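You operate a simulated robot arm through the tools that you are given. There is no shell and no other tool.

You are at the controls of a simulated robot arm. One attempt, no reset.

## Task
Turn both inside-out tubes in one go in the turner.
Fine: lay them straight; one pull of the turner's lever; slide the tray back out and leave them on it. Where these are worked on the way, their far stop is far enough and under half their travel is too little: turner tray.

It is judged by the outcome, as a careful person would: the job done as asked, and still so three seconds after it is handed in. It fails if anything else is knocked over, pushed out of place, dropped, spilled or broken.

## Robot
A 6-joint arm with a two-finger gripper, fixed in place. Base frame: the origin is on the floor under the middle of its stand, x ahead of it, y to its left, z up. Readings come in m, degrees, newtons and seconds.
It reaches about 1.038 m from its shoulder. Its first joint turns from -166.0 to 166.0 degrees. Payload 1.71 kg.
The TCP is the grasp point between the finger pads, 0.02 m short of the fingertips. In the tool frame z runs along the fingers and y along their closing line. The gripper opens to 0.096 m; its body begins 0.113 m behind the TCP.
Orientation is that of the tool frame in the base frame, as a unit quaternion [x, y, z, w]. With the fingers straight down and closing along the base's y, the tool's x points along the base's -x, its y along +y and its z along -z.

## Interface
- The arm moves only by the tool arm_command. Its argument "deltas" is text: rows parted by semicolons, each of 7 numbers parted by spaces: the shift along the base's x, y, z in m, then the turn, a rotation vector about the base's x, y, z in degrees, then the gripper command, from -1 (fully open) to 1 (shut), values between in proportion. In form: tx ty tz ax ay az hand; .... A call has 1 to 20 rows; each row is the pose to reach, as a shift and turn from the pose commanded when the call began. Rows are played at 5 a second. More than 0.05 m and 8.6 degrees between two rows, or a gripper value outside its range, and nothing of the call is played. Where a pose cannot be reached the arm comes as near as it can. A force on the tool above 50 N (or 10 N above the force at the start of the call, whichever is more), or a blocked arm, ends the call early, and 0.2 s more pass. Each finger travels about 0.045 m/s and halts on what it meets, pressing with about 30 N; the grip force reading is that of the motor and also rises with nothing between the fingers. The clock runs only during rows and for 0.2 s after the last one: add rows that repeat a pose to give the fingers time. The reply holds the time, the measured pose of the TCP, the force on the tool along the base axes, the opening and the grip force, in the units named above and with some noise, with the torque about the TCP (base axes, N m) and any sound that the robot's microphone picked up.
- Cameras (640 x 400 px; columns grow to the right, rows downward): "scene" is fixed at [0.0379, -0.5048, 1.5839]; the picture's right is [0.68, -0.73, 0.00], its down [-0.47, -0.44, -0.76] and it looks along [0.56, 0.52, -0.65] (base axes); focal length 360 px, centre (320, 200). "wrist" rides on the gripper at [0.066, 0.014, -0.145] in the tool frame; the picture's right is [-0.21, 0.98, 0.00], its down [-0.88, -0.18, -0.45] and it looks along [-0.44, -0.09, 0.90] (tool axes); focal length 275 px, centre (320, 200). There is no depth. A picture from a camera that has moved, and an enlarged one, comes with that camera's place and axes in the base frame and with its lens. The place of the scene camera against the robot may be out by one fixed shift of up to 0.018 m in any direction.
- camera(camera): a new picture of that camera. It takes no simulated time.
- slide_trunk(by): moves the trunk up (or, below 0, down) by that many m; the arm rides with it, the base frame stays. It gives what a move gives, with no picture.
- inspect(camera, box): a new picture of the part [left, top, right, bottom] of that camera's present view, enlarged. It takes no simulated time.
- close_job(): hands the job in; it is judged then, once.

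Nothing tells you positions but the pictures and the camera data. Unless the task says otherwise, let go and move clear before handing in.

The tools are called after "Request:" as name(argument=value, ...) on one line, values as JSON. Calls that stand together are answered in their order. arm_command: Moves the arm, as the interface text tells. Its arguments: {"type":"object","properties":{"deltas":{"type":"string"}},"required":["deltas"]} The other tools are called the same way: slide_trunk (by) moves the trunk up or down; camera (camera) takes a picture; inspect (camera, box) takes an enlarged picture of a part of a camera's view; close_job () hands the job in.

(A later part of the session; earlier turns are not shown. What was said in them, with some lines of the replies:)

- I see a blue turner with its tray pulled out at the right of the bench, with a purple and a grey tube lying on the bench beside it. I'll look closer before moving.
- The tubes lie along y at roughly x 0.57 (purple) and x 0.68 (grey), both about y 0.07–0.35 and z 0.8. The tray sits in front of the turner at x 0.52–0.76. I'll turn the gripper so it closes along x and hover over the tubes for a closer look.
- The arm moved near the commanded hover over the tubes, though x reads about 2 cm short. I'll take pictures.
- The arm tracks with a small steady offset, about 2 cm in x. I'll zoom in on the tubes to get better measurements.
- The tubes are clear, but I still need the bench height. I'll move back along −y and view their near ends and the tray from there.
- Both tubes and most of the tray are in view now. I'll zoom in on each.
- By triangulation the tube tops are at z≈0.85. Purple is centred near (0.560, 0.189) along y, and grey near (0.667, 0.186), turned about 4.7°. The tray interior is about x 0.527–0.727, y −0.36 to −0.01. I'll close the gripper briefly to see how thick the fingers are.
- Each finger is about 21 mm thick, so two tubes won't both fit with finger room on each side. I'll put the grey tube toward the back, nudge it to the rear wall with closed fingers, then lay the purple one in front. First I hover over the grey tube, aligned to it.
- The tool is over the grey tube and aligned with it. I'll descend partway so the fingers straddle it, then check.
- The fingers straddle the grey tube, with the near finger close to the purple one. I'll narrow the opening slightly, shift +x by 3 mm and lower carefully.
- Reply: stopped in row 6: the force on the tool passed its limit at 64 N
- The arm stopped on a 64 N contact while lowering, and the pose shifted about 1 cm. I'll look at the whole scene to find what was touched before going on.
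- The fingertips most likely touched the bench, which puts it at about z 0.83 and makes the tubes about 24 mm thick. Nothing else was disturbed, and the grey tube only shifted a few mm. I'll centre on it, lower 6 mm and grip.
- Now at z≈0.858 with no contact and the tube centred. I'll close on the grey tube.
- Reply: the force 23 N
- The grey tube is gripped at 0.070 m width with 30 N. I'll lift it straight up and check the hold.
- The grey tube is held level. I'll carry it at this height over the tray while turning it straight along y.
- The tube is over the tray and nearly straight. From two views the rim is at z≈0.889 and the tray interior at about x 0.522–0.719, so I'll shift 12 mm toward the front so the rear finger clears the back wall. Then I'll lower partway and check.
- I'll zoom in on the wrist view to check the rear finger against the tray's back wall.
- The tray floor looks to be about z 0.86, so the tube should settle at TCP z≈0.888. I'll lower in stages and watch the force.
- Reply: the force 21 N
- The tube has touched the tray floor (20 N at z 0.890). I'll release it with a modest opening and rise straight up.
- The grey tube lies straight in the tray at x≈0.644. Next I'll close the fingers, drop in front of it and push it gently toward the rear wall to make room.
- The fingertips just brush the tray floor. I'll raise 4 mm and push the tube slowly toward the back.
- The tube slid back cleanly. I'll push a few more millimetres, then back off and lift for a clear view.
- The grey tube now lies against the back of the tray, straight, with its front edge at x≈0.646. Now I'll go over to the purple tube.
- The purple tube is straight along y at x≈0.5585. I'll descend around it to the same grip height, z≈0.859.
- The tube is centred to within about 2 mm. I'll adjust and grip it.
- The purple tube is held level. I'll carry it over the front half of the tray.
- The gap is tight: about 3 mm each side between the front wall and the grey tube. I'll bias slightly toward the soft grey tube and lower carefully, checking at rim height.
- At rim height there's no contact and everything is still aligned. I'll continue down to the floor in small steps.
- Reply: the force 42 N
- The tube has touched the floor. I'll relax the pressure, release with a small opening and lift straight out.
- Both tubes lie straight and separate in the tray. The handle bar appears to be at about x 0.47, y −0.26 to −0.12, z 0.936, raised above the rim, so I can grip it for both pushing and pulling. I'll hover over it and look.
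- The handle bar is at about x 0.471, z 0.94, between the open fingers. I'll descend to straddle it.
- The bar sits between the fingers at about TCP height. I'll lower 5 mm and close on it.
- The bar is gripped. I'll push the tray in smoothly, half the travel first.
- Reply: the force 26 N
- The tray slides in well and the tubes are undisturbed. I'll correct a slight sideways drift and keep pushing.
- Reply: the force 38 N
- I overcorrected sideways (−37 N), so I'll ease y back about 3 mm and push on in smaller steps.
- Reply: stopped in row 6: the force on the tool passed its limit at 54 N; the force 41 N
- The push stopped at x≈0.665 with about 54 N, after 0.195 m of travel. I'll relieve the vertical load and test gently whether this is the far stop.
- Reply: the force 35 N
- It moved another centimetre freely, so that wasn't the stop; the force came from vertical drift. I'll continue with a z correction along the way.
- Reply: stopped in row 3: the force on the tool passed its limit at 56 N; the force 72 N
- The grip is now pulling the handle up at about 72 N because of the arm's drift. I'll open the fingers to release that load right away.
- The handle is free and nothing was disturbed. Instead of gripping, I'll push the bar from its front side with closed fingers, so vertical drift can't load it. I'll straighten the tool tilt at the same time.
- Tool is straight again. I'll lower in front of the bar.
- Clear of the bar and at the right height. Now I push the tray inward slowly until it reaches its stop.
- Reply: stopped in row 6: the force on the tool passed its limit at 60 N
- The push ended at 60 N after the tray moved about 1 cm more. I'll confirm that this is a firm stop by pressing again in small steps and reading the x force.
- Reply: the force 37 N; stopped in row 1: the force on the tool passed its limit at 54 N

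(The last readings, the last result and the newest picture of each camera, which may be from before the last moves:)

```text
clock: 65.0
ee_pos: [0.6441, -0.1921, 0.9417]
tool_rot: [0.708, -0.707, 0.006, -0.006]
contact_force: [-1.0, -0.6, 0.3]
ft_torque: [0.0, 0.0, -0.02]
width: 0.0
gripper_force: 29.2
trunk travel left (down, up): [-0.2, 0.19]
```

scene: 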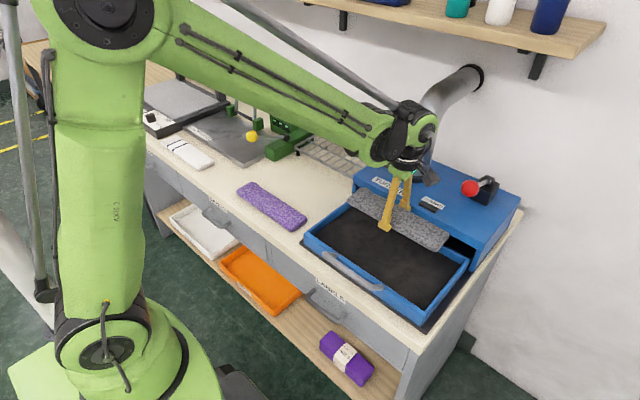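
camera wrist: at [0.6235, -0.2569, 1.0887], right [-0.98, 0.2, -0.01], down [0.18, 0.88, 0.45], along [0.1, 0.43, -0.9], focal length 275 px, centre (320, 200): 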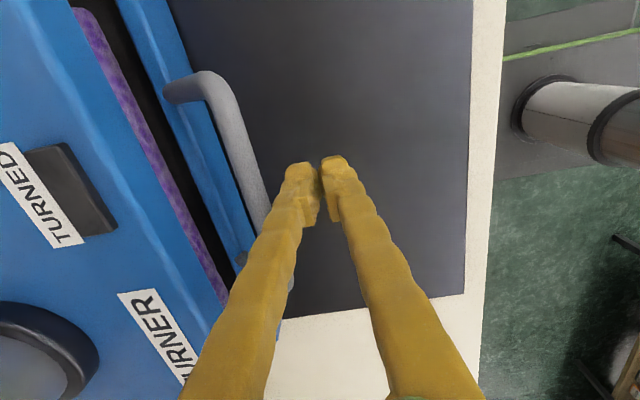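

The x force climbs steeply at the same spot (34 N, then 54 N), so the tray is at its far stop after about 0.21 m. I'll back off, rise and look at the lever.

Request:
arm_command(deltas="-0.03 0 0 0 0 0 1; -0.03 0 0.04 0 0 0 1; -0.03 -0.01 0.08 0 0.3 0 1; -0.03 -0.03 0.12 0 0.6 0 1; -0.03 -0.05 0.16 0 0.6 0 1; -0.03 -0.08 0.2 0 0.6 0 1; -0.03 -0.11 0.22 0 0.6 0 1; -0.03 -0.11 0.22 0 0.6 0 1")

Request:
camera(camera="wrist")

Request:
camera(camera="scene")

Request:
inspect(camera="scene", box=[330, 140, 530, 290])

```text
clock: 66.8
ee_pos: [0.6129, -0.3015, 1.1615]
tool_rot: [0.708, -0.706, 0.002, -0.003]
contact_force: [0.1, 0.0, -0.2]
ft_torque: [-0.01, 0.01, -0.03]
width: 0.0
gripper_force: 29.2
trunk travel left (down, up): [-0.2, 0.19]
```

```text
taken
camera wrist: at [0.5994, -0.3656, 1.3062], right [-0.98, 0.2, -0.01], down [0.18, 0.88, 0.45], along [0.1, 0.44, -0.9], focal length 275 px, centre (320, 200)
```

wrist: 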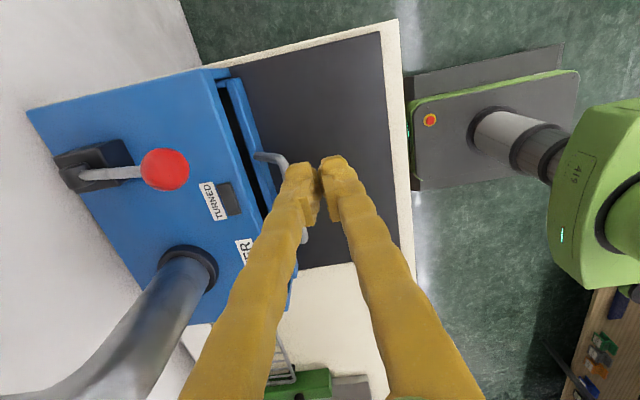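

```text
taken
```

scene: 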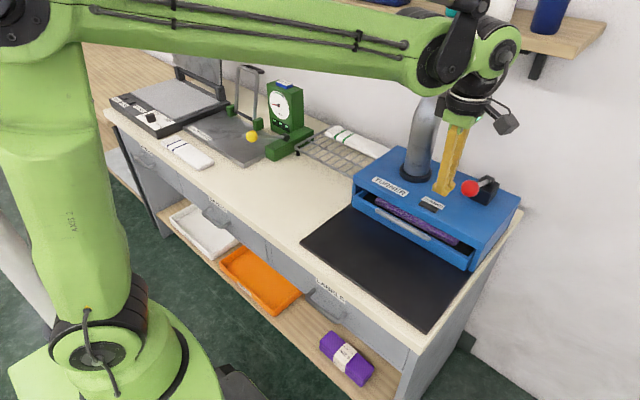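

```text
2.67 times, centred on (430, 215) of scene
camera zoom: at [0.0379, -0.5048, 1.5839], right [0.68, -0.73, 0.0], down [-0.47, -0.44, -0.76], along [0.56, 0.52, -0.65], focal length 961 px, centre (27, 160)
```

zoom: 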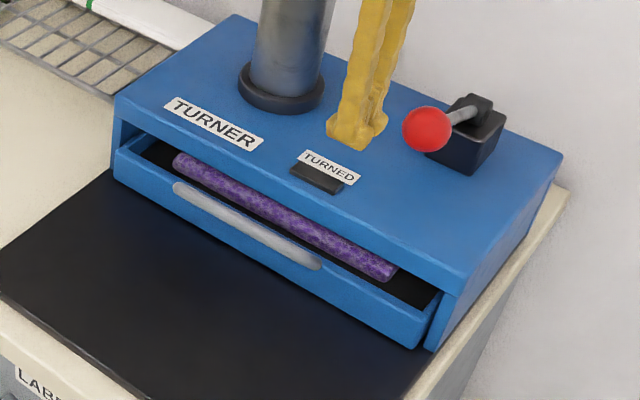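

The tray rests at its far stop with both tubes inside. The lever ball is near (0.772, −0.308, 1.046), pointing toward the robot from a pivot block behind it. I'll move closer to see how it is hinged.

Request:
inspect(camera="wrist", box=[20, 80, 260, 260])

Request:
inspect(camera="scene", box=[430, 155, 530, 225])

Request:
arm_command(deltas="0.01 -0.03 -0.01 0 0 0 1; 0.02 -0.06 -0.02 0 0 0 1; 0.03 -0.09 -0.03 0 0 0 1; 0.04 -0.12 -0.04 0 0 0 1; 0.04 -0.12 -0.06 0 0 0 1; 0.04 -0.12 -0.06 0 0 0 1")

Request:
camera(camera="wrist")

Request:
camera(camera="scene")

```text
2.22 times, centred on (140, 170) of wrist
camera zoom: at [0.5994, -0.3656, 1.3062], right [-0.98, 0.2, -0.01], down [0.18, 0.88, 0.45], along [0.1, 0.44, -0.9], focal length 612 px, centre (720, 267)
```

zoom: 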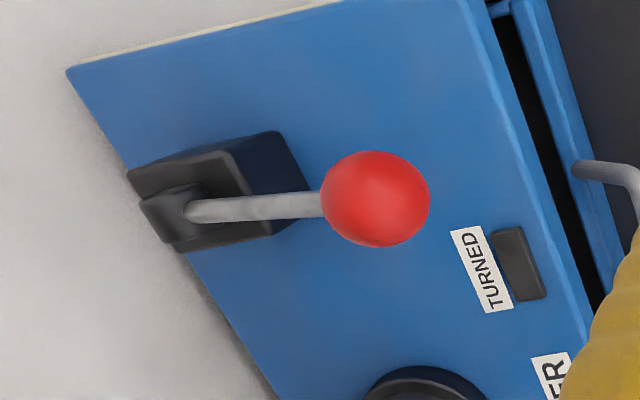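

```text
5.71 times, centred on (480, 190) of scene
camera zoom: at [0.0379, -0.5048, 1.5839], right [0.68, -0.73, 0.0], down [-0.47, -0.44, -0.76], along [0.56, 0.52, -0.65], focal length 2059 px, centre (-594, 257)
```

zoom: 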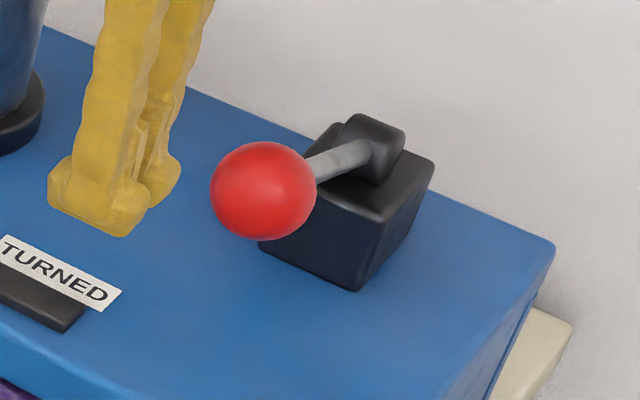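

```text
clock: 68.2
ee_pos: [0.6554, -0.4213, 1.1011]
tool_rot: [0.708, -0.706, 0.002, -0.003]
contact_force: [0.4, -0.5, -0.3]
ft_torque: [0.01, 0.0, 0.02]
width: 0.0002
gripper_force: 29.5
trunk travel left (down, up): [-0.2, 0.19]
```

```text
taken
camera wrist: at [0.6403, -0.4865, 1.2463], right [-0.98, 0.2, -0.01], down [0.18, 0.88, 0.45], along [0.1, 0.44, -0.9], focal length 275 px, centre (320, 200)
```

wrist: 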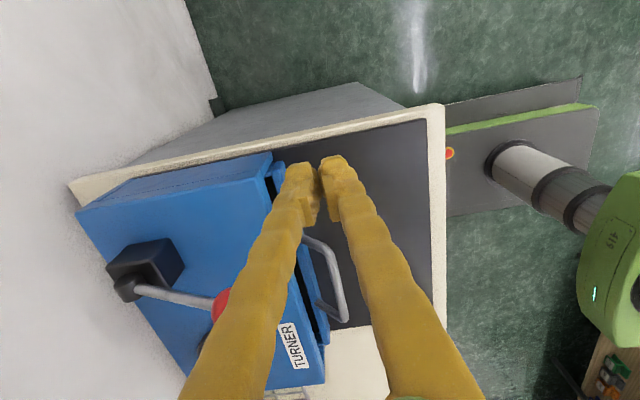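

```text
taken
```

scene: 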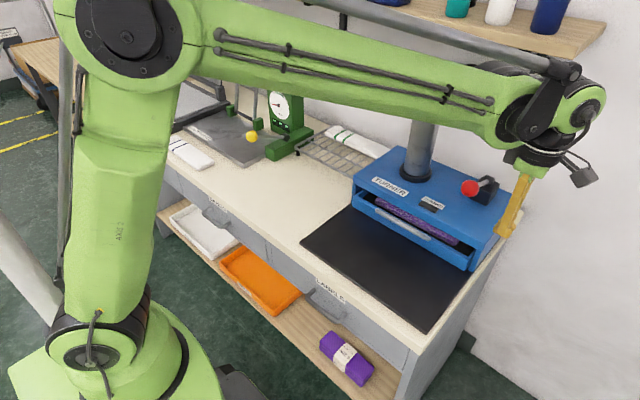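

Triangulating two wrist views puts the lever hub near (0.878, −0.312, 1.026) and the ball near (0.768, −0.308, 1.06), so it points toward the robot and about 17° up. A pull should swing it down. There's a shelf above, so I'll tilt the tool to reach forward and keep the wrist back, looking first from a safe spot.

Request:
arm_command(deltas="-0.01 0.022 0.005 0 -8 0 1; -0.02 0.044 0.01 0 -16 0 1; -0.03 0.066 0.02 0 -24 0 1; -0.04 0.088 0.03 0 -32 0 1; -0.05 0.113 0.04 0 -40 0 1; -0.05 0.113 0.04 0 -40 0 1; -0.05 0.113 0.04 0 -40 0 1")

Request:
camera(camera="wrist")

Request:
camera(camera="scene")

```text
clock: 69.8
ee_pos: [0.6046, -0.3101, 1.1418]
tool_rot: [0.665, -0.663, 0.245, -0.243]
contact_force: [1.3, -0.3, -0.1]
ft_torque: [0.01, 0.0, 0.0]
width: 0.0
gripper_force: 29.5
trunk travel left (down, up): [-0.2, 0.19]
```

```text
taken
camera wrist: at [0.5005, -0.3741, 1.243], right [-0.75, 0.2, -0.63], down [-0.15, 0.88, 0.46], along [0.65, 0.44, -0.62], focal length 275 px, centre (320, 200)
```

wrist: 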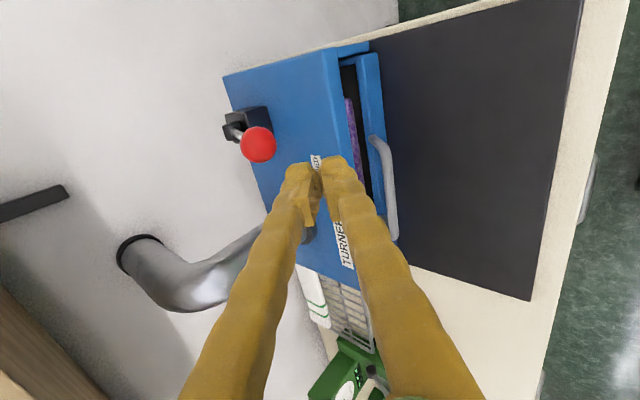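

```text
taken
```

scene: 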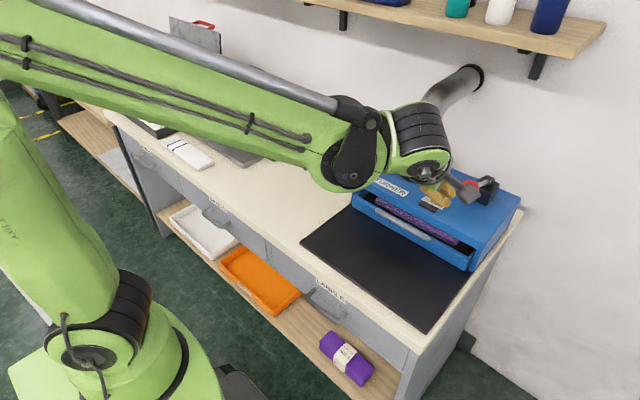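

The shelf underside is at about z 1.33 and starts near x 0.81, so the tilted tool keeps the wrist clear. Refined, the ball is at about (0.762, −0.309, 1.066). I'll move the closed fingertips just above it.

Request:
arm_command(deltas="0.03 0 0 0 0 0 1; 0.06 0.001 0 0 0 0 1; 0.09 0.001 0 0 0 0 1; 0.115 0.001 0 0 0 0 1; 0.13 0.001 -0.003 0 0 0 1; 0.13 0.001 -0.003 0 0 0 1")

Request:
camera(camera="wrist")

Request:
inspect(camera="scene", box=[380, 60, 560, 220])

```text
clock: 71.2
ee_pos: [0.7346, -0.308, 1.1396]
tool_rot: [0.664, -0.663, 0.245, -0.244]
contact_force: [-0.2, 0.0, -0.4]
ft_torque: [-0.01, 0.01, -0.01]
width: 0.0
gripper_force: 30.3
trunk travel left (down, up): [-0.2, 0.19]
```

```text
taken
camera wrist: at [0.6306, -0.3735, 1.241], right [-0.75, 0.2, -0.63], down [-0.15, 0.88, 0.46], along [0.65, 0.44, -0.62], focal length 275 px, centre (320, 200)
```

wrist: 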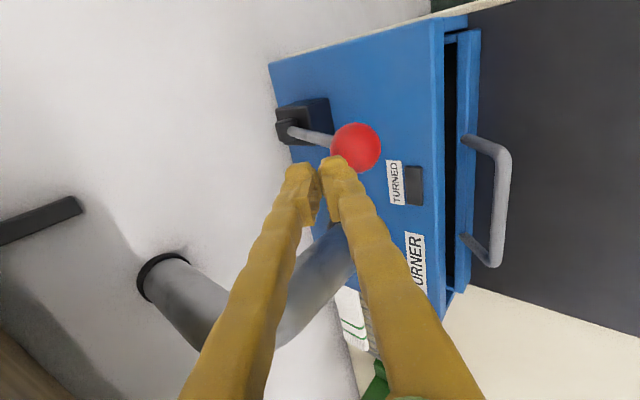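

```text
2.50 times, centred on (470, 140) of scene
camera zoom: at [0.0379, -0.5048, 1.5839], right [0.68, -0.73, 0.0], down [-0.47, -0.44, -0.76], along [0.56, 0.52, -0.65], focal length 901 px, centre (-55, 350)
```

zoom: 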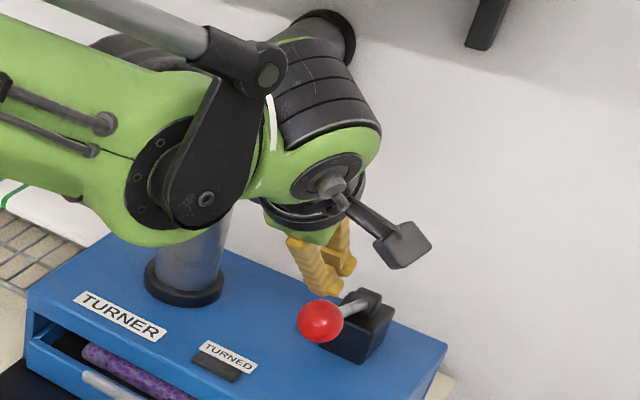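

The ball is now fixed at about (0.753, −0.310, 1.073), radius 19 mm. I'll press gently on its top to test whether the lever swings down.

Request:
arm_command(deltas="-0.005 -0.002 -0.01 0 0 0 1; -0.006 -0.002 -0.02 0 0 0 1; -0.006 -0.002 -0.03 0 0 0 1; -0.006 -0.002 -0.038 0 0 0 1; -0.007 -0.002 -0.044 0 0 0 1; -0.008 -0.002 -0.05 0 0 0 1; -0.008 -0.002 -0.05 0 0 0 1")

Request:
camera(camera="wrist")

Request:
inspect(camera="scene", box=[400, 130, 540, 220])

```text
clock: 72.8
ee_pos: [0.7256, -0.3083, 1.0898]
tool_rot: [0.664, -0.663, 0.245, -0.244]
contact_force: [-8.7, -0.1, 5.4]
ft_torque: [-0.01, 0.01, -0.01]
width: 0.0
gripper_force: 29.1
trunk travel left (down, up): [-0.2, 0.19]
```

```text
taken
camera wrist: at [0.6223, -0.3745, 1.1915], right [-0.75, 0.2, -0.63], down [-0.15, 0.88, 0.46], along [0.65, 0.44, -0.62], focal length 275 px, centre (320, 200)
```

wrist: 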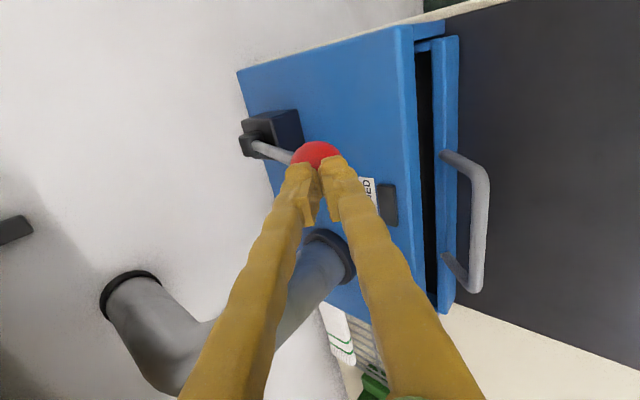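

```text
4.44 times, centred on (470, 175) of scene
camera zoom: at [0.0379, -0.5048, 1.5839], right [0.68, -0.73, 0.0], down [-0.47, -0.44, -0.76], along [0.56, 0.52, -0.65], focal length 1601 px, centre (-347, 311)
```

zoom: 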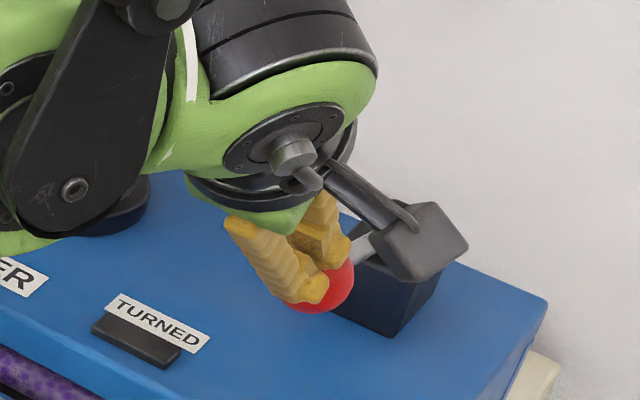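

The lever yields downward with about 10 N, so this is the right direction. I'll continue the stroke along its arc.

Request:
arm_command(deltas="-0.001 0 -0.008 0 0 0 1; -0.003 0 -0.016 0 0 0 1; -0.004 0 -0.024 0 0 0 1; -0.005 0 -0.032 0 0 0 1; -0.005 0 -0.04 0 0 0 1; -0.005 0 -0.04 0 0 0 1")

Request:
camera(camera="wrist")

Request:
inspect(camera="scene", box=[400, 130, 540, 220])

```text
clock: 74.2
ee_pos: [0.7201, -0.3088, 1.0501]
tool_rot: [0.664, -0.663, 0.246, -0.243]
contact_force: [-7.6, 2.0, 2.6]
ft_torque: [0.06, 0.09, 0.03]
width: 0.006
gripper_force: 29.7
trunk travel left (down, up): [-0.2, 0.19]
```

```text
taken
camera wrist: at [0.6165, -0.3741, 1.1511], right [-0.75, 0.2, -0.63], down [-0.15, 0.88, 0.46], along [0.65, 0.44, -0.62], focal length 275 px, centre (320, 200)
```

wrist: 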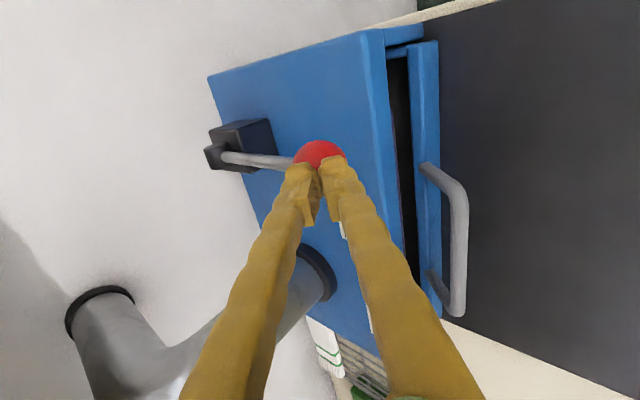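

```text
4.44 times, centred on (470, 175) of scene
camera zoom: at [0.0379, -0.5048, 1.5839], right [0.68, -0.73, 0.0], down [-0.47, -0.44, -0.76], along [0.56, 0.52, -0.65], focal length 1601 px, centre (-347, 311)
```

zoom: 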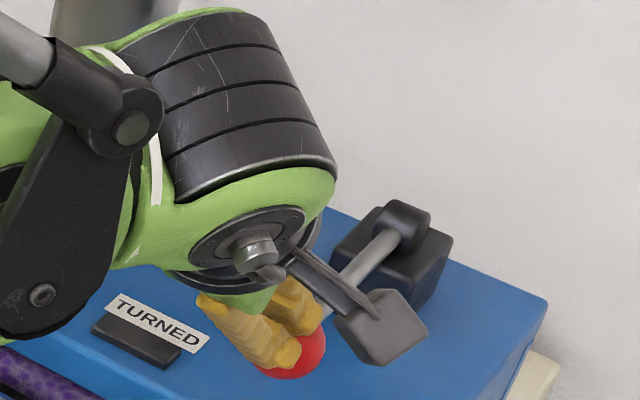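

The lever is swinging down smoothly. I'll go further in small steps, listening for a sound and watching the "TURNED" indicator.

Request:
arm_command(deltas="0 0 -0.006 0 0 0 1; 0.001 0 -0.012 0 0 0 1; 0.002 0 -0.018 0 0 0 1; 0.002 0 -0.022 0 0 0 1; 0.002 0 -0.022 0 0 0 1")

Request:
camera(camera="wrist")

Request:
inspect(camera="scene", box=[400, 130, 540, 220])

```text
clock: 75.4
ee_pos: [0.7142, -0.31, 1.0329]
tool_rot: [0.664, -0.662, 0.246, -0.246]
contact_force: [-3.5, 0.7, 12.9]
ft_torque: [0.03, -0.21, 0.0]
width: 0.0001
gripper_force: 29.1
trunk travel left (down, up): [-0.2, 0.19]
```

```text
taken
camera wrist: at [0.61, -0.3747, 1.1339], right [-0.74, 0.2, -0.64], down [-0.15, 0.88, 0.46], along [0.65, 0.44, -0.62], focal length 275 px, centre (320, 200)
```

wrist: 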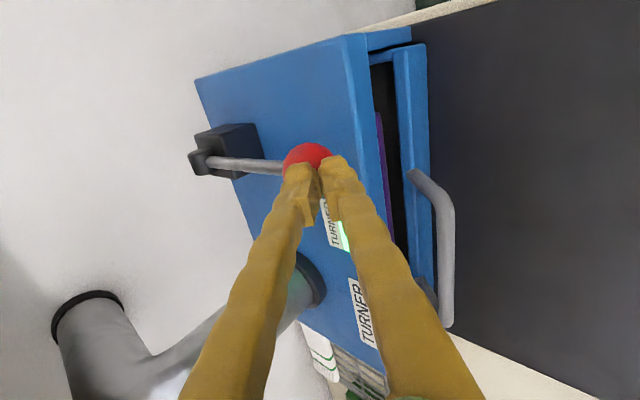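

```text
4.44 times, centred on (470, 175) of scene
camera zoom: at [0.0379, -0.5048, 1.5839], right [0.68, -0.73, 0.0], down [-0.47, -0.44, -0.76], along [0.56, 0.52, -0.65], focal length 1601 px, centre (-347, 311)
```

zoom: 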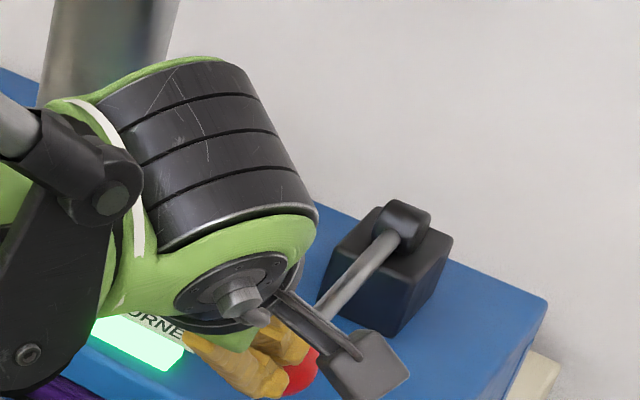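

The "TURNED" lamp lit green, so the pull has registered. I'll lift off the lever without touching it again, back away and look.

Request:
arm_command(deltas="-0.005 0 0.025 0 0 0 1; -0.015 0 0.06 0 0 0 1; -0.04 0 0.095 0 0 0 1; -0.075 0 0.12 0 0 0 1; -0.11 0 0.13 0 8 0 1; -0.12 0 0.13 0 16 0 1; -0.12 0.02 0.13 0 24 0 1; -0.12 0.05 0.13 0 32 0 1; -0.12 0.08 0.13 0 40 0 1; -0.12 0.11 0.13 0 40 0 1; -0.12 0.11 0.13 0 40 0 1")

Request:
camera(camera="wrist")

Request:
camera(camera="scene")

Request:
inspect(camera="scene", box=[340, 140, 540, 290])

```text
clock: 77.8
ee_pos: [0.603, -0.1989, 1.1598]
tool_rot: [0.708, -0.706, 0.003, -0.002]
contact_force: [0.3, 0.0, 0.1]
ft_torque: [-0.02, -0.04, -0.02]
width: 0.0
gripper_force: 29.1
trunk travel left (down, up): [-0.2, 0.19]
```

```text
taken
camera wrist: at [0.5889, -0.2632, 1.3042], right [-0.98, 0.2, -0.01], down [0.18, 0.88, 0.45], along [0.1, 0.43, -0.9], focal length 275 px, centre (320, 200)
```

wrist: 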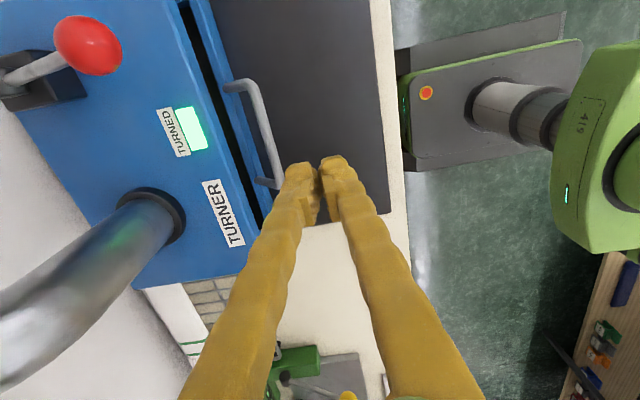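

```text
taken
```

scene: 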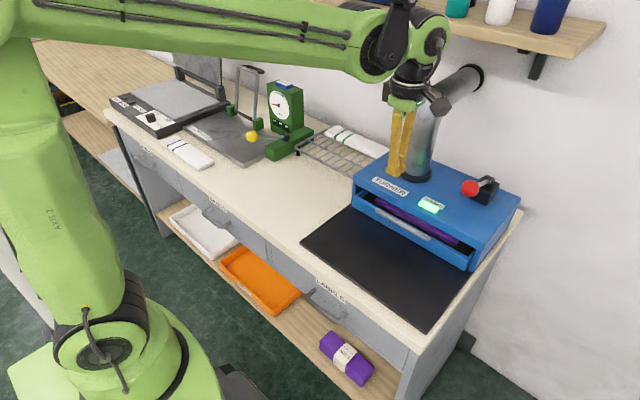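

```text
2.67 times, centred on (440, 215) of scene
camera zoom: at [0.0379, -0.5048, 1.5839], right [0.68, -0.73, 0.0], down [-0.47, -0.44, -0.76], along [0.56, 0.52, -0.65], focal length 961 px, centre (0, 160)
```

zoom: 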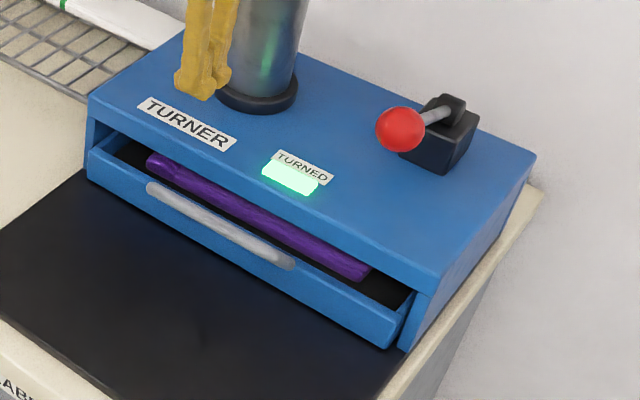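

The lever sprang back, the lamp stays green and the purple tube now shows a plain outside. To draw the tray out I'll hook the bar loosely from above rather than grip it hard. I'll move over it and measure the gap to the turner front.

Request:
arm_command(deltas="0.015 0.002 -0.02 0 0 0 0.4; 0.03 0.004 -0.045 0 0 0 0.4; 0.045 0.006 -0.07 0 0 0 0.4; 0.06 0.008 -0.095 0 0 0 0.4; 0.075 0.009 -0.11 0 0 0 0.4; 0.075 0.009 -0.11 0 0 0 0.4; 0.075 0.009 -0.11 0 0 0 0.4")

Request:
camera(camera="wrist")

Request:
inspect(camera="wrist", box=[180, 20, 420, 220])

Request:
inspect(camera="scene", box=[340, 150, 500, 270])

```text
clock: 79.4
ee_pos: [0.6782, -0.1924, 1.0461]
tool_rot: [0.708, -0.706, 0.002, -0.002]
contact_force: [-1.0, -0.1, -0.4]
ft_torque: [-0.02, 0.01, 0.01]
width: 0.0288
gripper_force: 0.0
trunk travel left (down, up): [-0.2, 0.19]
```

```text
taken
camera wrist: at [0.6633, -0.2558, 1.1923], right [-0.98, 0.2, -0.01], down [0.18, 0.88, 0.45], along [0.1, 0.44, -0.9], focal length 275 px, centre (320, 200)
```

wrist: 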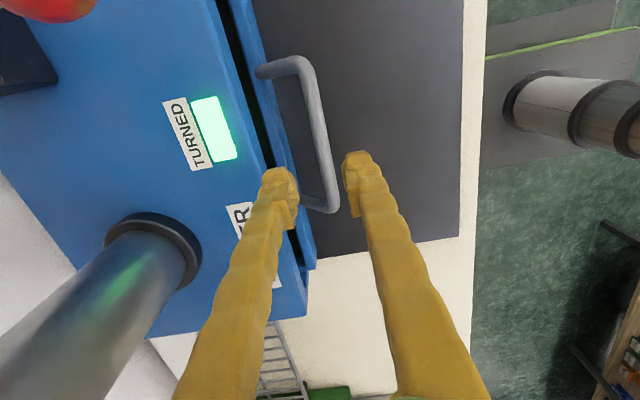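

```text
2.00 times, centred on (300, 120) of wrist
camera zoom: at [0.6633, -0.2558, 1.1923], right [-0.98, 0.2, -0.01], down [0.18, 0.88, 0.45], along [0.1, 0.44, -0.9], focal length 551 px, centre (360, 360)
```

zoom: 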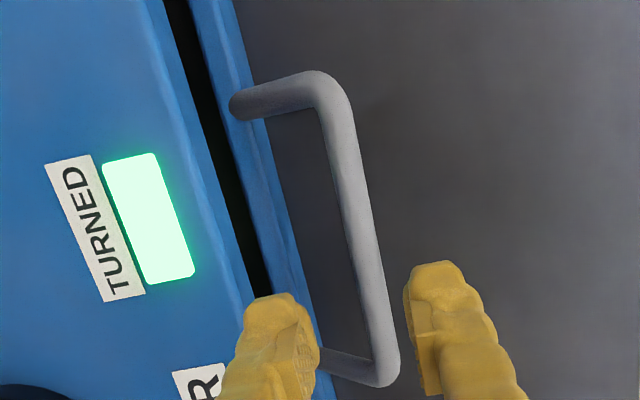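

```text
3.33 times, centred on (420, 210) of scene
camera zoom: at [0.0379, -0.5048, 1.5839], right [0.68, -0.73, 0.0], down [-0.47, -0.44, -0.76], along [0.56, 0.52, -0.65], focal length 1201 px, centre (-13, 167)
```

zoom: 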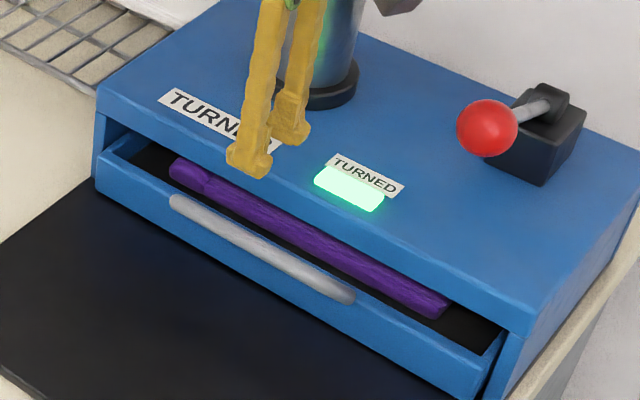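

The bar is at x≈0.678 and the turner front at x≈0.729, leaving room for one finger behind the bar with a 29 mm opening. I'll lower partway and check alignment.

Request:
arm_command(deltas="0.001 0 -0.025 0 0 0 0.4; 0.001 0 -0.05 0 0 0 0.4; 0.001 0 -0.065 0 0 0 0.4; 0.001 0 -0.065 0 0 0 0.4")

Request:
inspect(camera="wrist", box=[180, 60, 440, 260])

Request:
inspect(camera="scene", box=[340, 150, 500, 270])

```text
clock: 80.4
ee_pos: [0.6765, -0.1915, 0.9821]
tool_rot: [0.707, -0.707, 0.003, -0.003]
contact_force: [-0.2, 0.0, -0.7]
ft_torque: [0.0, 0.0, 0.01]
width: 0.0287
gripper_force: 0.0
trunk travel left (down, up): [-0.2, 0.19]
```

```text
2.00 times, centred on (310, 160) of wrist
camera zoom: at [0.6639, -0.2564, 1.128], right [-0.98, 0.2, -0.01], down [0.18, 0.88, 0.45], along [0.1, 0.44, -0.9], focal length 551 px, centre (340, 280)
```

zoom: 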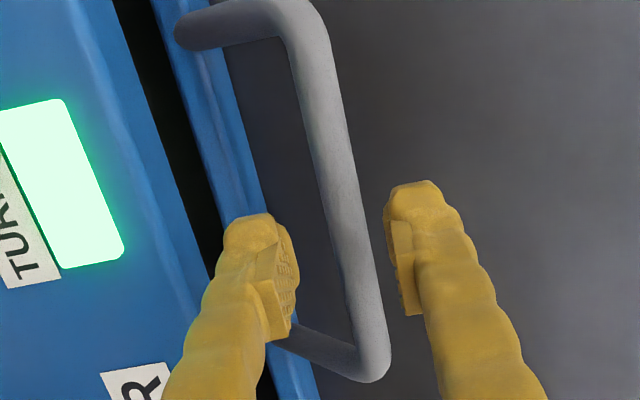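

```text
3.33 times, centred on (420, 210) of scene
camera zoom: at [0.0379, -0.5048, 1.5839], right [0.68, -0.73, 0.0], down [-0.47, -0.44, -0.76], along [0.56, 0.52, -0.65], focal length 1201 px, centre (-13, 167)
```

zoom: 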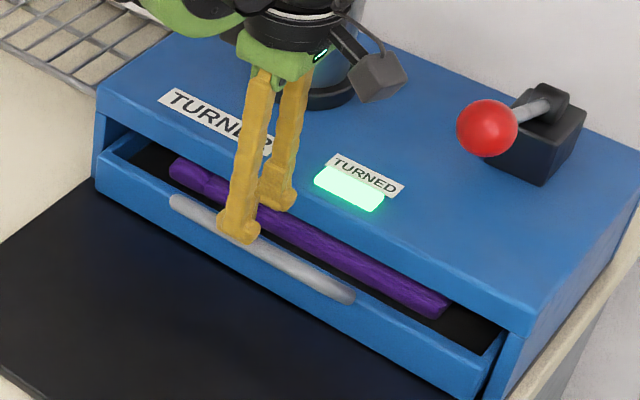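

The bar lies centred between the fingers. I'll lower to hook it, then start pulling.

Request:
arm_command(deltas="0.003 0 -0.015 0 0 0 0.4; 0.003 0 -0.03 0 0 0 0.4; 0.003 0 -0.042 0 0 0 0.4; 0.003 0 -0.042 0 0 0 0.4")

Request:
inspect(camera="wrist", box=[180, 60, 440, 260])

Request:
inspect(camera="scene", box=[340, 150, 500, 270])

```text
clock: 81.4
ee_pos: [0.683, -0.1915, 0.9399]
tool_rot: [0.708, -0.706, 0.003, -0.002]
contact_force: [-0.7, 0.5, 0.4]
ft_torque: [-0.02, 0.03, 0.04]
width: 0.0288
gripper_force: 0.1
trunk travel left (down, up): [-0.2, 0.19]
```

```text
2.00 times, centred on (310, 160) of wrist
camera zoom: at [0.6678, -0.256, 1.0849], right [-0.98, 0.2, -0.01], down [0.18, 0.88, 0.45], along [0.1, 0.44, -0.9], focal length 551 px, centre (340, 280)
```

zoom: 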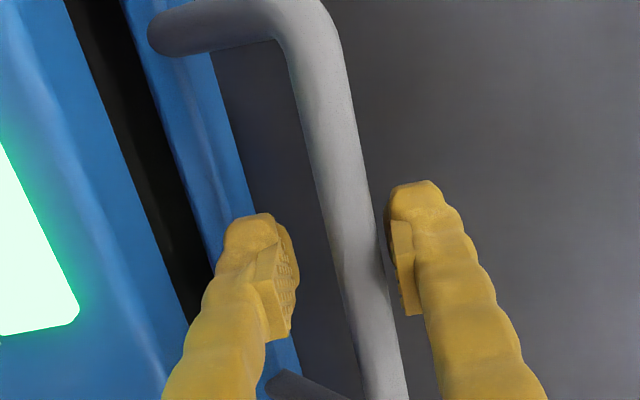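

```text
3.33 times, centred on (420, 210) of scene
camera zoom: at [0.0379, -0.5048, 1.5839], right [0.68, -0.73, 0.0], down [-0.47, -0.44, -0.76], along [0.56, 0.52, -0.65], focal length 1201 px, centre (-13, 167)
```

zoom: 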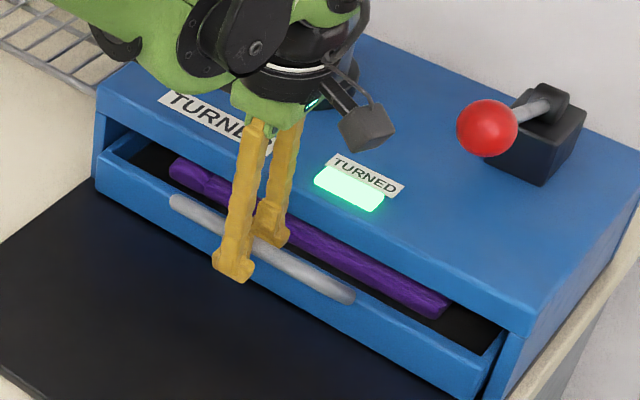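

The bar is hooked between the fingers with no contact force. I'll pull the tray out slowly, without clamping.

Request:
arm_command(deltas="0 0 0 0 0 0 0.55; -0.008 0 0 0 0 0 0.55; -0.016 0 0 0 0 0 0.55; -0.026 0 0 0 0 0 0.55; -0.036 0 0 0 0 0 0.55; -0.046 0 0 0 0 0 0.55; -0.056 0 0 0 0 0 0.55; -0.066 0 0 0 0 0 0.55; -0.076 0 0 0 0 0 0.55; -0.086 0 0 0 0 0 0.55; -0.096 0 0 0 0 0 0.55; -0.1 0 0 0 0 0 0.55; -0.1 0 0 0 0 0 0.55")

Request:
camera(camera="wrist")

Request:
inspect(camera="scene", box=[300, 150, 500, 300])

```text
clock: 84.2
ee_pos: [0.581, -0.1901, 0.9409]
tool_rot: [0.707, -0.707, 0.002, -0.002]
contact_force: [0.6, 0.0, -1.0]
ft_torque: [0.01, 0.05, -0.02]
width: 0.0219
gripper_force: 0.8
trunk travel left (down, up): [-0.2, 0.19]
```

```text
taken
camera wrist: at [0.567, -0.2556, 1.0857], right [-0.98, 0.2, -0.01], down [0.18, 0.88, 0.45], along [0.1, 0.44, -0.9], focal length 275 px, centre (320, 200)
```

wrist: 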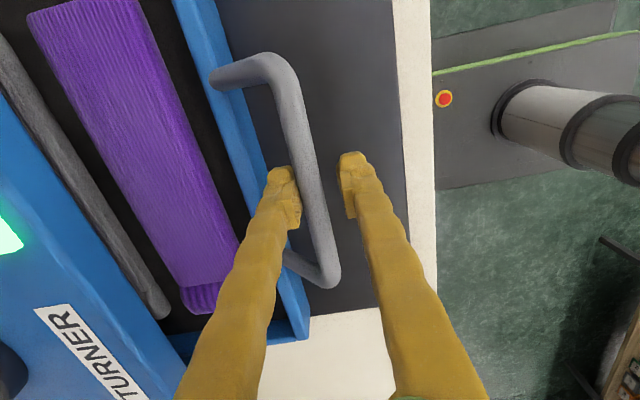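

```text
2.67 times, centred on (400, 225) of scene
camera zoom: at [0.0379, -0.5048, 1.5839], right [0.68, -0.73, 0.0], down [-0.47, -0.44, -0.76], along [0.56, 0.52, -0.65], focal length 961 px, centre (107, 133)
```

zoom: 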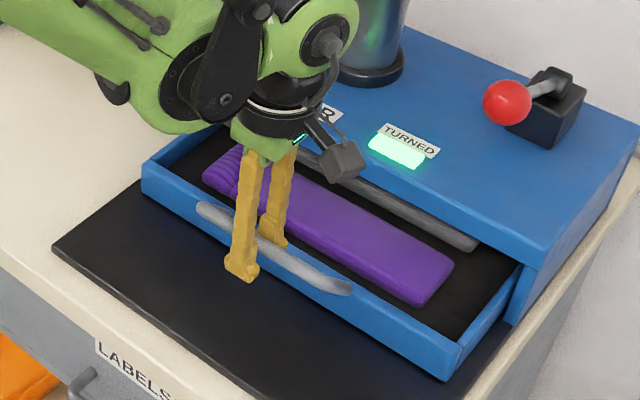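

The tray slides out easily and the purple tube is turned right side out. I'll continue pulling to the outer stop.

Request:
arm_command(deltas="-0.008 0 0 0 0 0 0.55; -0.018 0 0 0 0 0 0.55; -0.028 0 0 0 0 0 0.55; -0.038 0 0 0 0 0 0.55; -0.048 0 0 0 0 0 0.55; -0.058 0 0 0 0 0 0.55; -0.068 0 0 0 0 0 0.55; -0.078 0 0 0 0 0 0.55; -0.088 0 0 0 0 0 0.55; -0.096 0 0 0 0 0 0.55; -0.102 0 0 0 0 0 0.55; -0.108 0 0 0 0 0 0.55; -0.112 0 0 0 0 0 0.55; -0.112 0 0 0 0 0 0.55")

Request:
camera(camera="wrist")

Request:
inspect(camera="scene", box=[290, 150, 490, 300])

```text
clock: 87.2
ee_pos: [0.4692, -0.1914, 0.9403]
tool_rot: [0.707, -0.707, 0.002, -0.002]
contact_force: [0.3, -0.6, -0.1]
ft_torque: [0.01, -0.05, -0.02]
width: 0.0218
gripper_force: 0.1
trunk travel left (down, up): [-0.2, 0.19]
```

```text
taken
camera wrist: at [0.4549, -0.2555, 1.0851], right [-0.98, 0.2, -0.01], down [0.18, 0.88, 0.45], along [0.1, 0.44, -0.9], focal length 275 px, centre (320, 200)
```

wrist: 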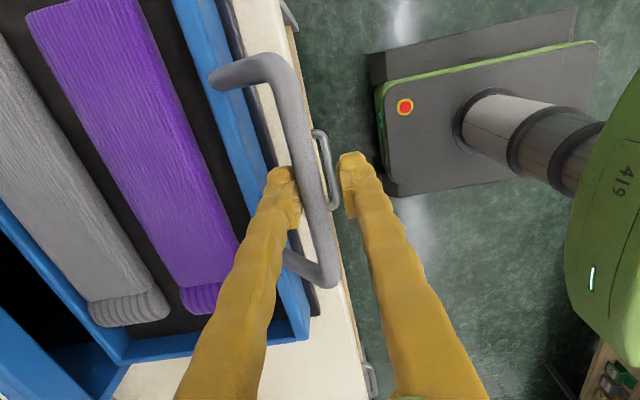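

```text
2.67 times, centred on (390, 225) of scene
camera zoom: at [0.0379, -0.5048, 1.5839], right [0.68, -0.73, 0.0], down [-0.47, -0.44, -0.76], along [0.56, 0.52, -0.65], focal length 961 px, centre (133, 133)
```

zoom: 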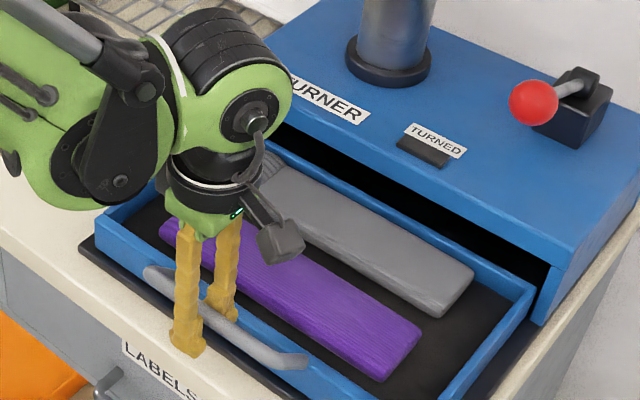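

Both tubes are turned and the tray is almost fully out. I'll take up the last few millimetres gently to reach the outer stop.

Request:
arm_command(deltas="-0.002 0 0 0 0 0 0.55; -0.004 0 0 0 0 0 0.55; -0.004 0 0 0 0 0 0.55")

Request:
inspect(camera="scene", box=[290, 160, 490, 310])

```text
clock: 88.0
ee_pos: [0.4649, -0.1916, 0.9408]
tool_rot: [0.708, -0.707, 0.002, -0.002]
contact_force: [0.8, -0.3, 0.1]
ft_torque: [-0.01, -0.03, 0.0]
width: 0.0219
gripper_force: 0.5
trunk travel left (down, up): [-0.2, 0.19]
```

```text
2.67 times, centred on (390, 235) of scene
camera zoom: at [0.0379, -0.5048, 1.5839], right [0.68, -0.73, 0.0], down [-0.47, -0.44, -0.76], along [0.56, 0.52, -0.65], focal length 961 px, centre (133, 107)
```

zoom: 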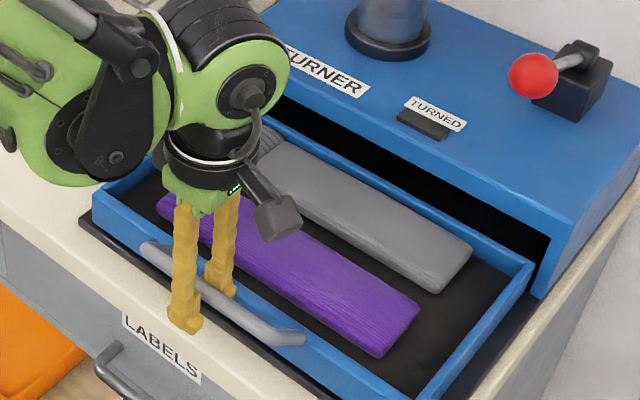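

Request:
arm_command(deltas="-0.002 0 0 0 0 0 0.55; -0.003 0 0 0 0 0 0.55; -0.003 0 0 0 0 0 0.55")

```text
clock: 88.8
ee_pos: [0.4631, -0.192, 0.9405]
tool_rot: [0.708, -0.707, 0.002, -0.002]
contact_force: [0.3, 1.0, -0.2]
ft_torque: [0.0, 0.01, 0.0]
width: 0.0222
gripper_force: 0.5
trunk travel left (down, up): [-0.2, 0.19]
```

The tray is back at its starting position within a millimetre or two. I'll open the fingers, lift clear and back away for a final look.

Request:
arm_command(deltas="0.004 0 0 0 0 0 0.2; 0.004 0 0 0 0 0 0; 0.004 0 0.02 0 0 0 0; 0.004 0 0.05 0 0 0 0; 0 0 0.09 0 0 0 0; -0.02 0.03 0.13 0 0 0 0; -0.05 0.07 0.16 0 0 0 0; -0.08 0.11 0.18 0 0 0 0; -0.1 0.15 0.2 0 0 0 0; -0.12 0.19 0.22 0 0 0 0; -0.12 0.19 0.22 0 0 0 0")

Request:
camera(camera="scene")

Request:
camera(camera="wrist")

Request:
inspect(camera="scene", box=[290, 160, 490, 310])

```text
refused: row 6 steps farther than a row can; nothing moved
```

```text
taken
```

scene: 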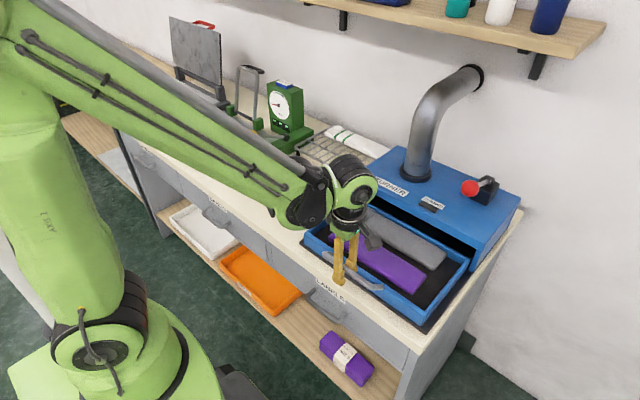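

```text
taken
camera wrist: at [0.4486, -0.2561, 1.0854], right [-0.98, 0.2, -0.01], down [0.18, 0.88, 0.45], along [0.1, 0.44, -0.9], focal length 275 px, centre (320, 200)
```

wrist: 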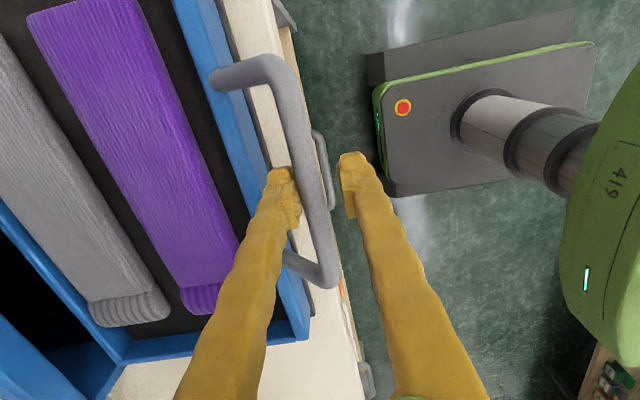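

```text
2.67 times, centred on (390, 235) of scene
camera zoom: at [0.0379, -0.5048, 1.5839], right [0.68, -0.73, 0.0], down [-0.47, -0.44, -0.76], along [0.56, 0.52, -0.65], focal length 961 px, centre (133, 107)
```

zoom: 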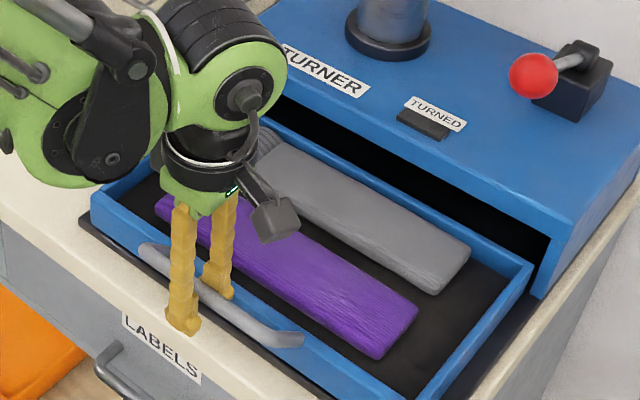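

That call was refused because one row was too long, so nothing moved. The tray matches its starting place. I'll resend the retreat with shorter steps.

Request:
arm_command(deltas="0.003 0 0 0 0 0 0.2; 0.003 0 0 0 0 0 0; 0.003 0 0 0 0 0 0; 0.003 0 0.02 0 0 0 0; 0.003 0 0.05 0 0 0 0; 0.003 0 0.085 0 0 0 0; -0.01 0.015 0.12 0 0 0 0; -0.03 0.04 0.15 0 0 0 0; -0.05 0.07 0.175 0 0 0 0; -0.07 0.1 0.2 0 0 0 0; -0.09 0.13 0.22 0 0 0 0; -0.11 0.165 0.24 0 0 0 0; -0.12 0.2 0.25 0 0 0 0; -0.12 0.2 0.25 0 0 0 0")

Request:
camera(camera="scene")

Request:
inspect(camera="scene", box=[290, 160, 490, 310])

```text
clock: 91.8
ee_pos: [0.3417, 0.0084, 1.1906]
tool_rot: [0.707, -0.707, 0.002, -0.002]
contact_force: [0.1, 1.0, 0.2]
ft_torque: [0.04, 0.04, -0.01]
width: 0.048
gripper_force: 0.2
trunk travel left (down, up): [-0.2, 0.19]
```

```text
taken
```

scene: 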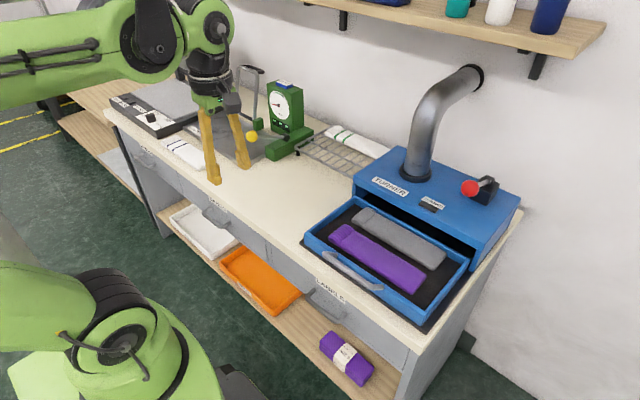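

```text
2.67 times, centred on (390, 235) of scene
camera zoom: at [0.0379, -0.5048, 1.5839], right [0.68, -0.73, 0.0], down [-0.47, -0.44, -0.76], along [0.56, 0.52, -0.65], focal length 961 px, centre (133, 107)
```

zoom: 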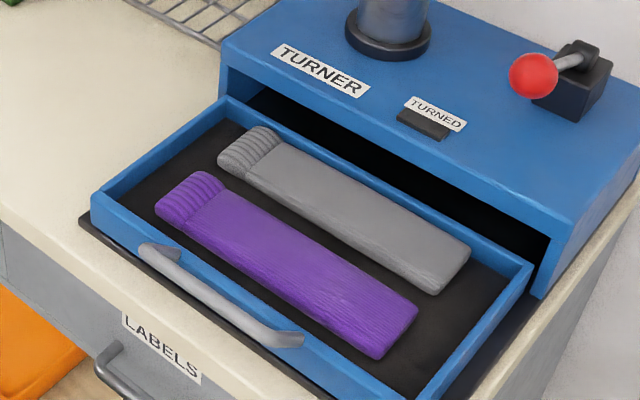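

Both tubes are turned right side out, lying straight on the pulled-out tray. The lever is back at rest, nothing else looks moved, and the arm is clear, so I'm handing in the job.

Request:
close_job()

```text
The job is handed in.
```

Both tubes came out of the turner right side out and are lying straight, side by side, on the tray.

- **Loading:** I laid the grey tube at the back of the tray and the purple one in front, both parallel to the tray.
- **Turning:** I pushed the tray in until it hit a firm stop, about 0.21 m, then pulled the lever down once. The "TURNED" lamp lit green, and I didn't touch the lever again.
- **Tray:** I drew it back out to where it started, within a millimetre or two. I never felt a hard stop at that end.
- **Rough moments:**
  - My fingers probably touched the bench while I lowered onto the grey tube (64 N), which shifted the tube a few millimetres before I picked it up.
  - On the way in, the grip pulled up on the tray handle at about 72 N before I let go. The handle looked unharmed, and I pushed the tray in the rest of the way without gripping.

In the last picture nothing else looked moved, and the arm was clear of the bench when I handed in.
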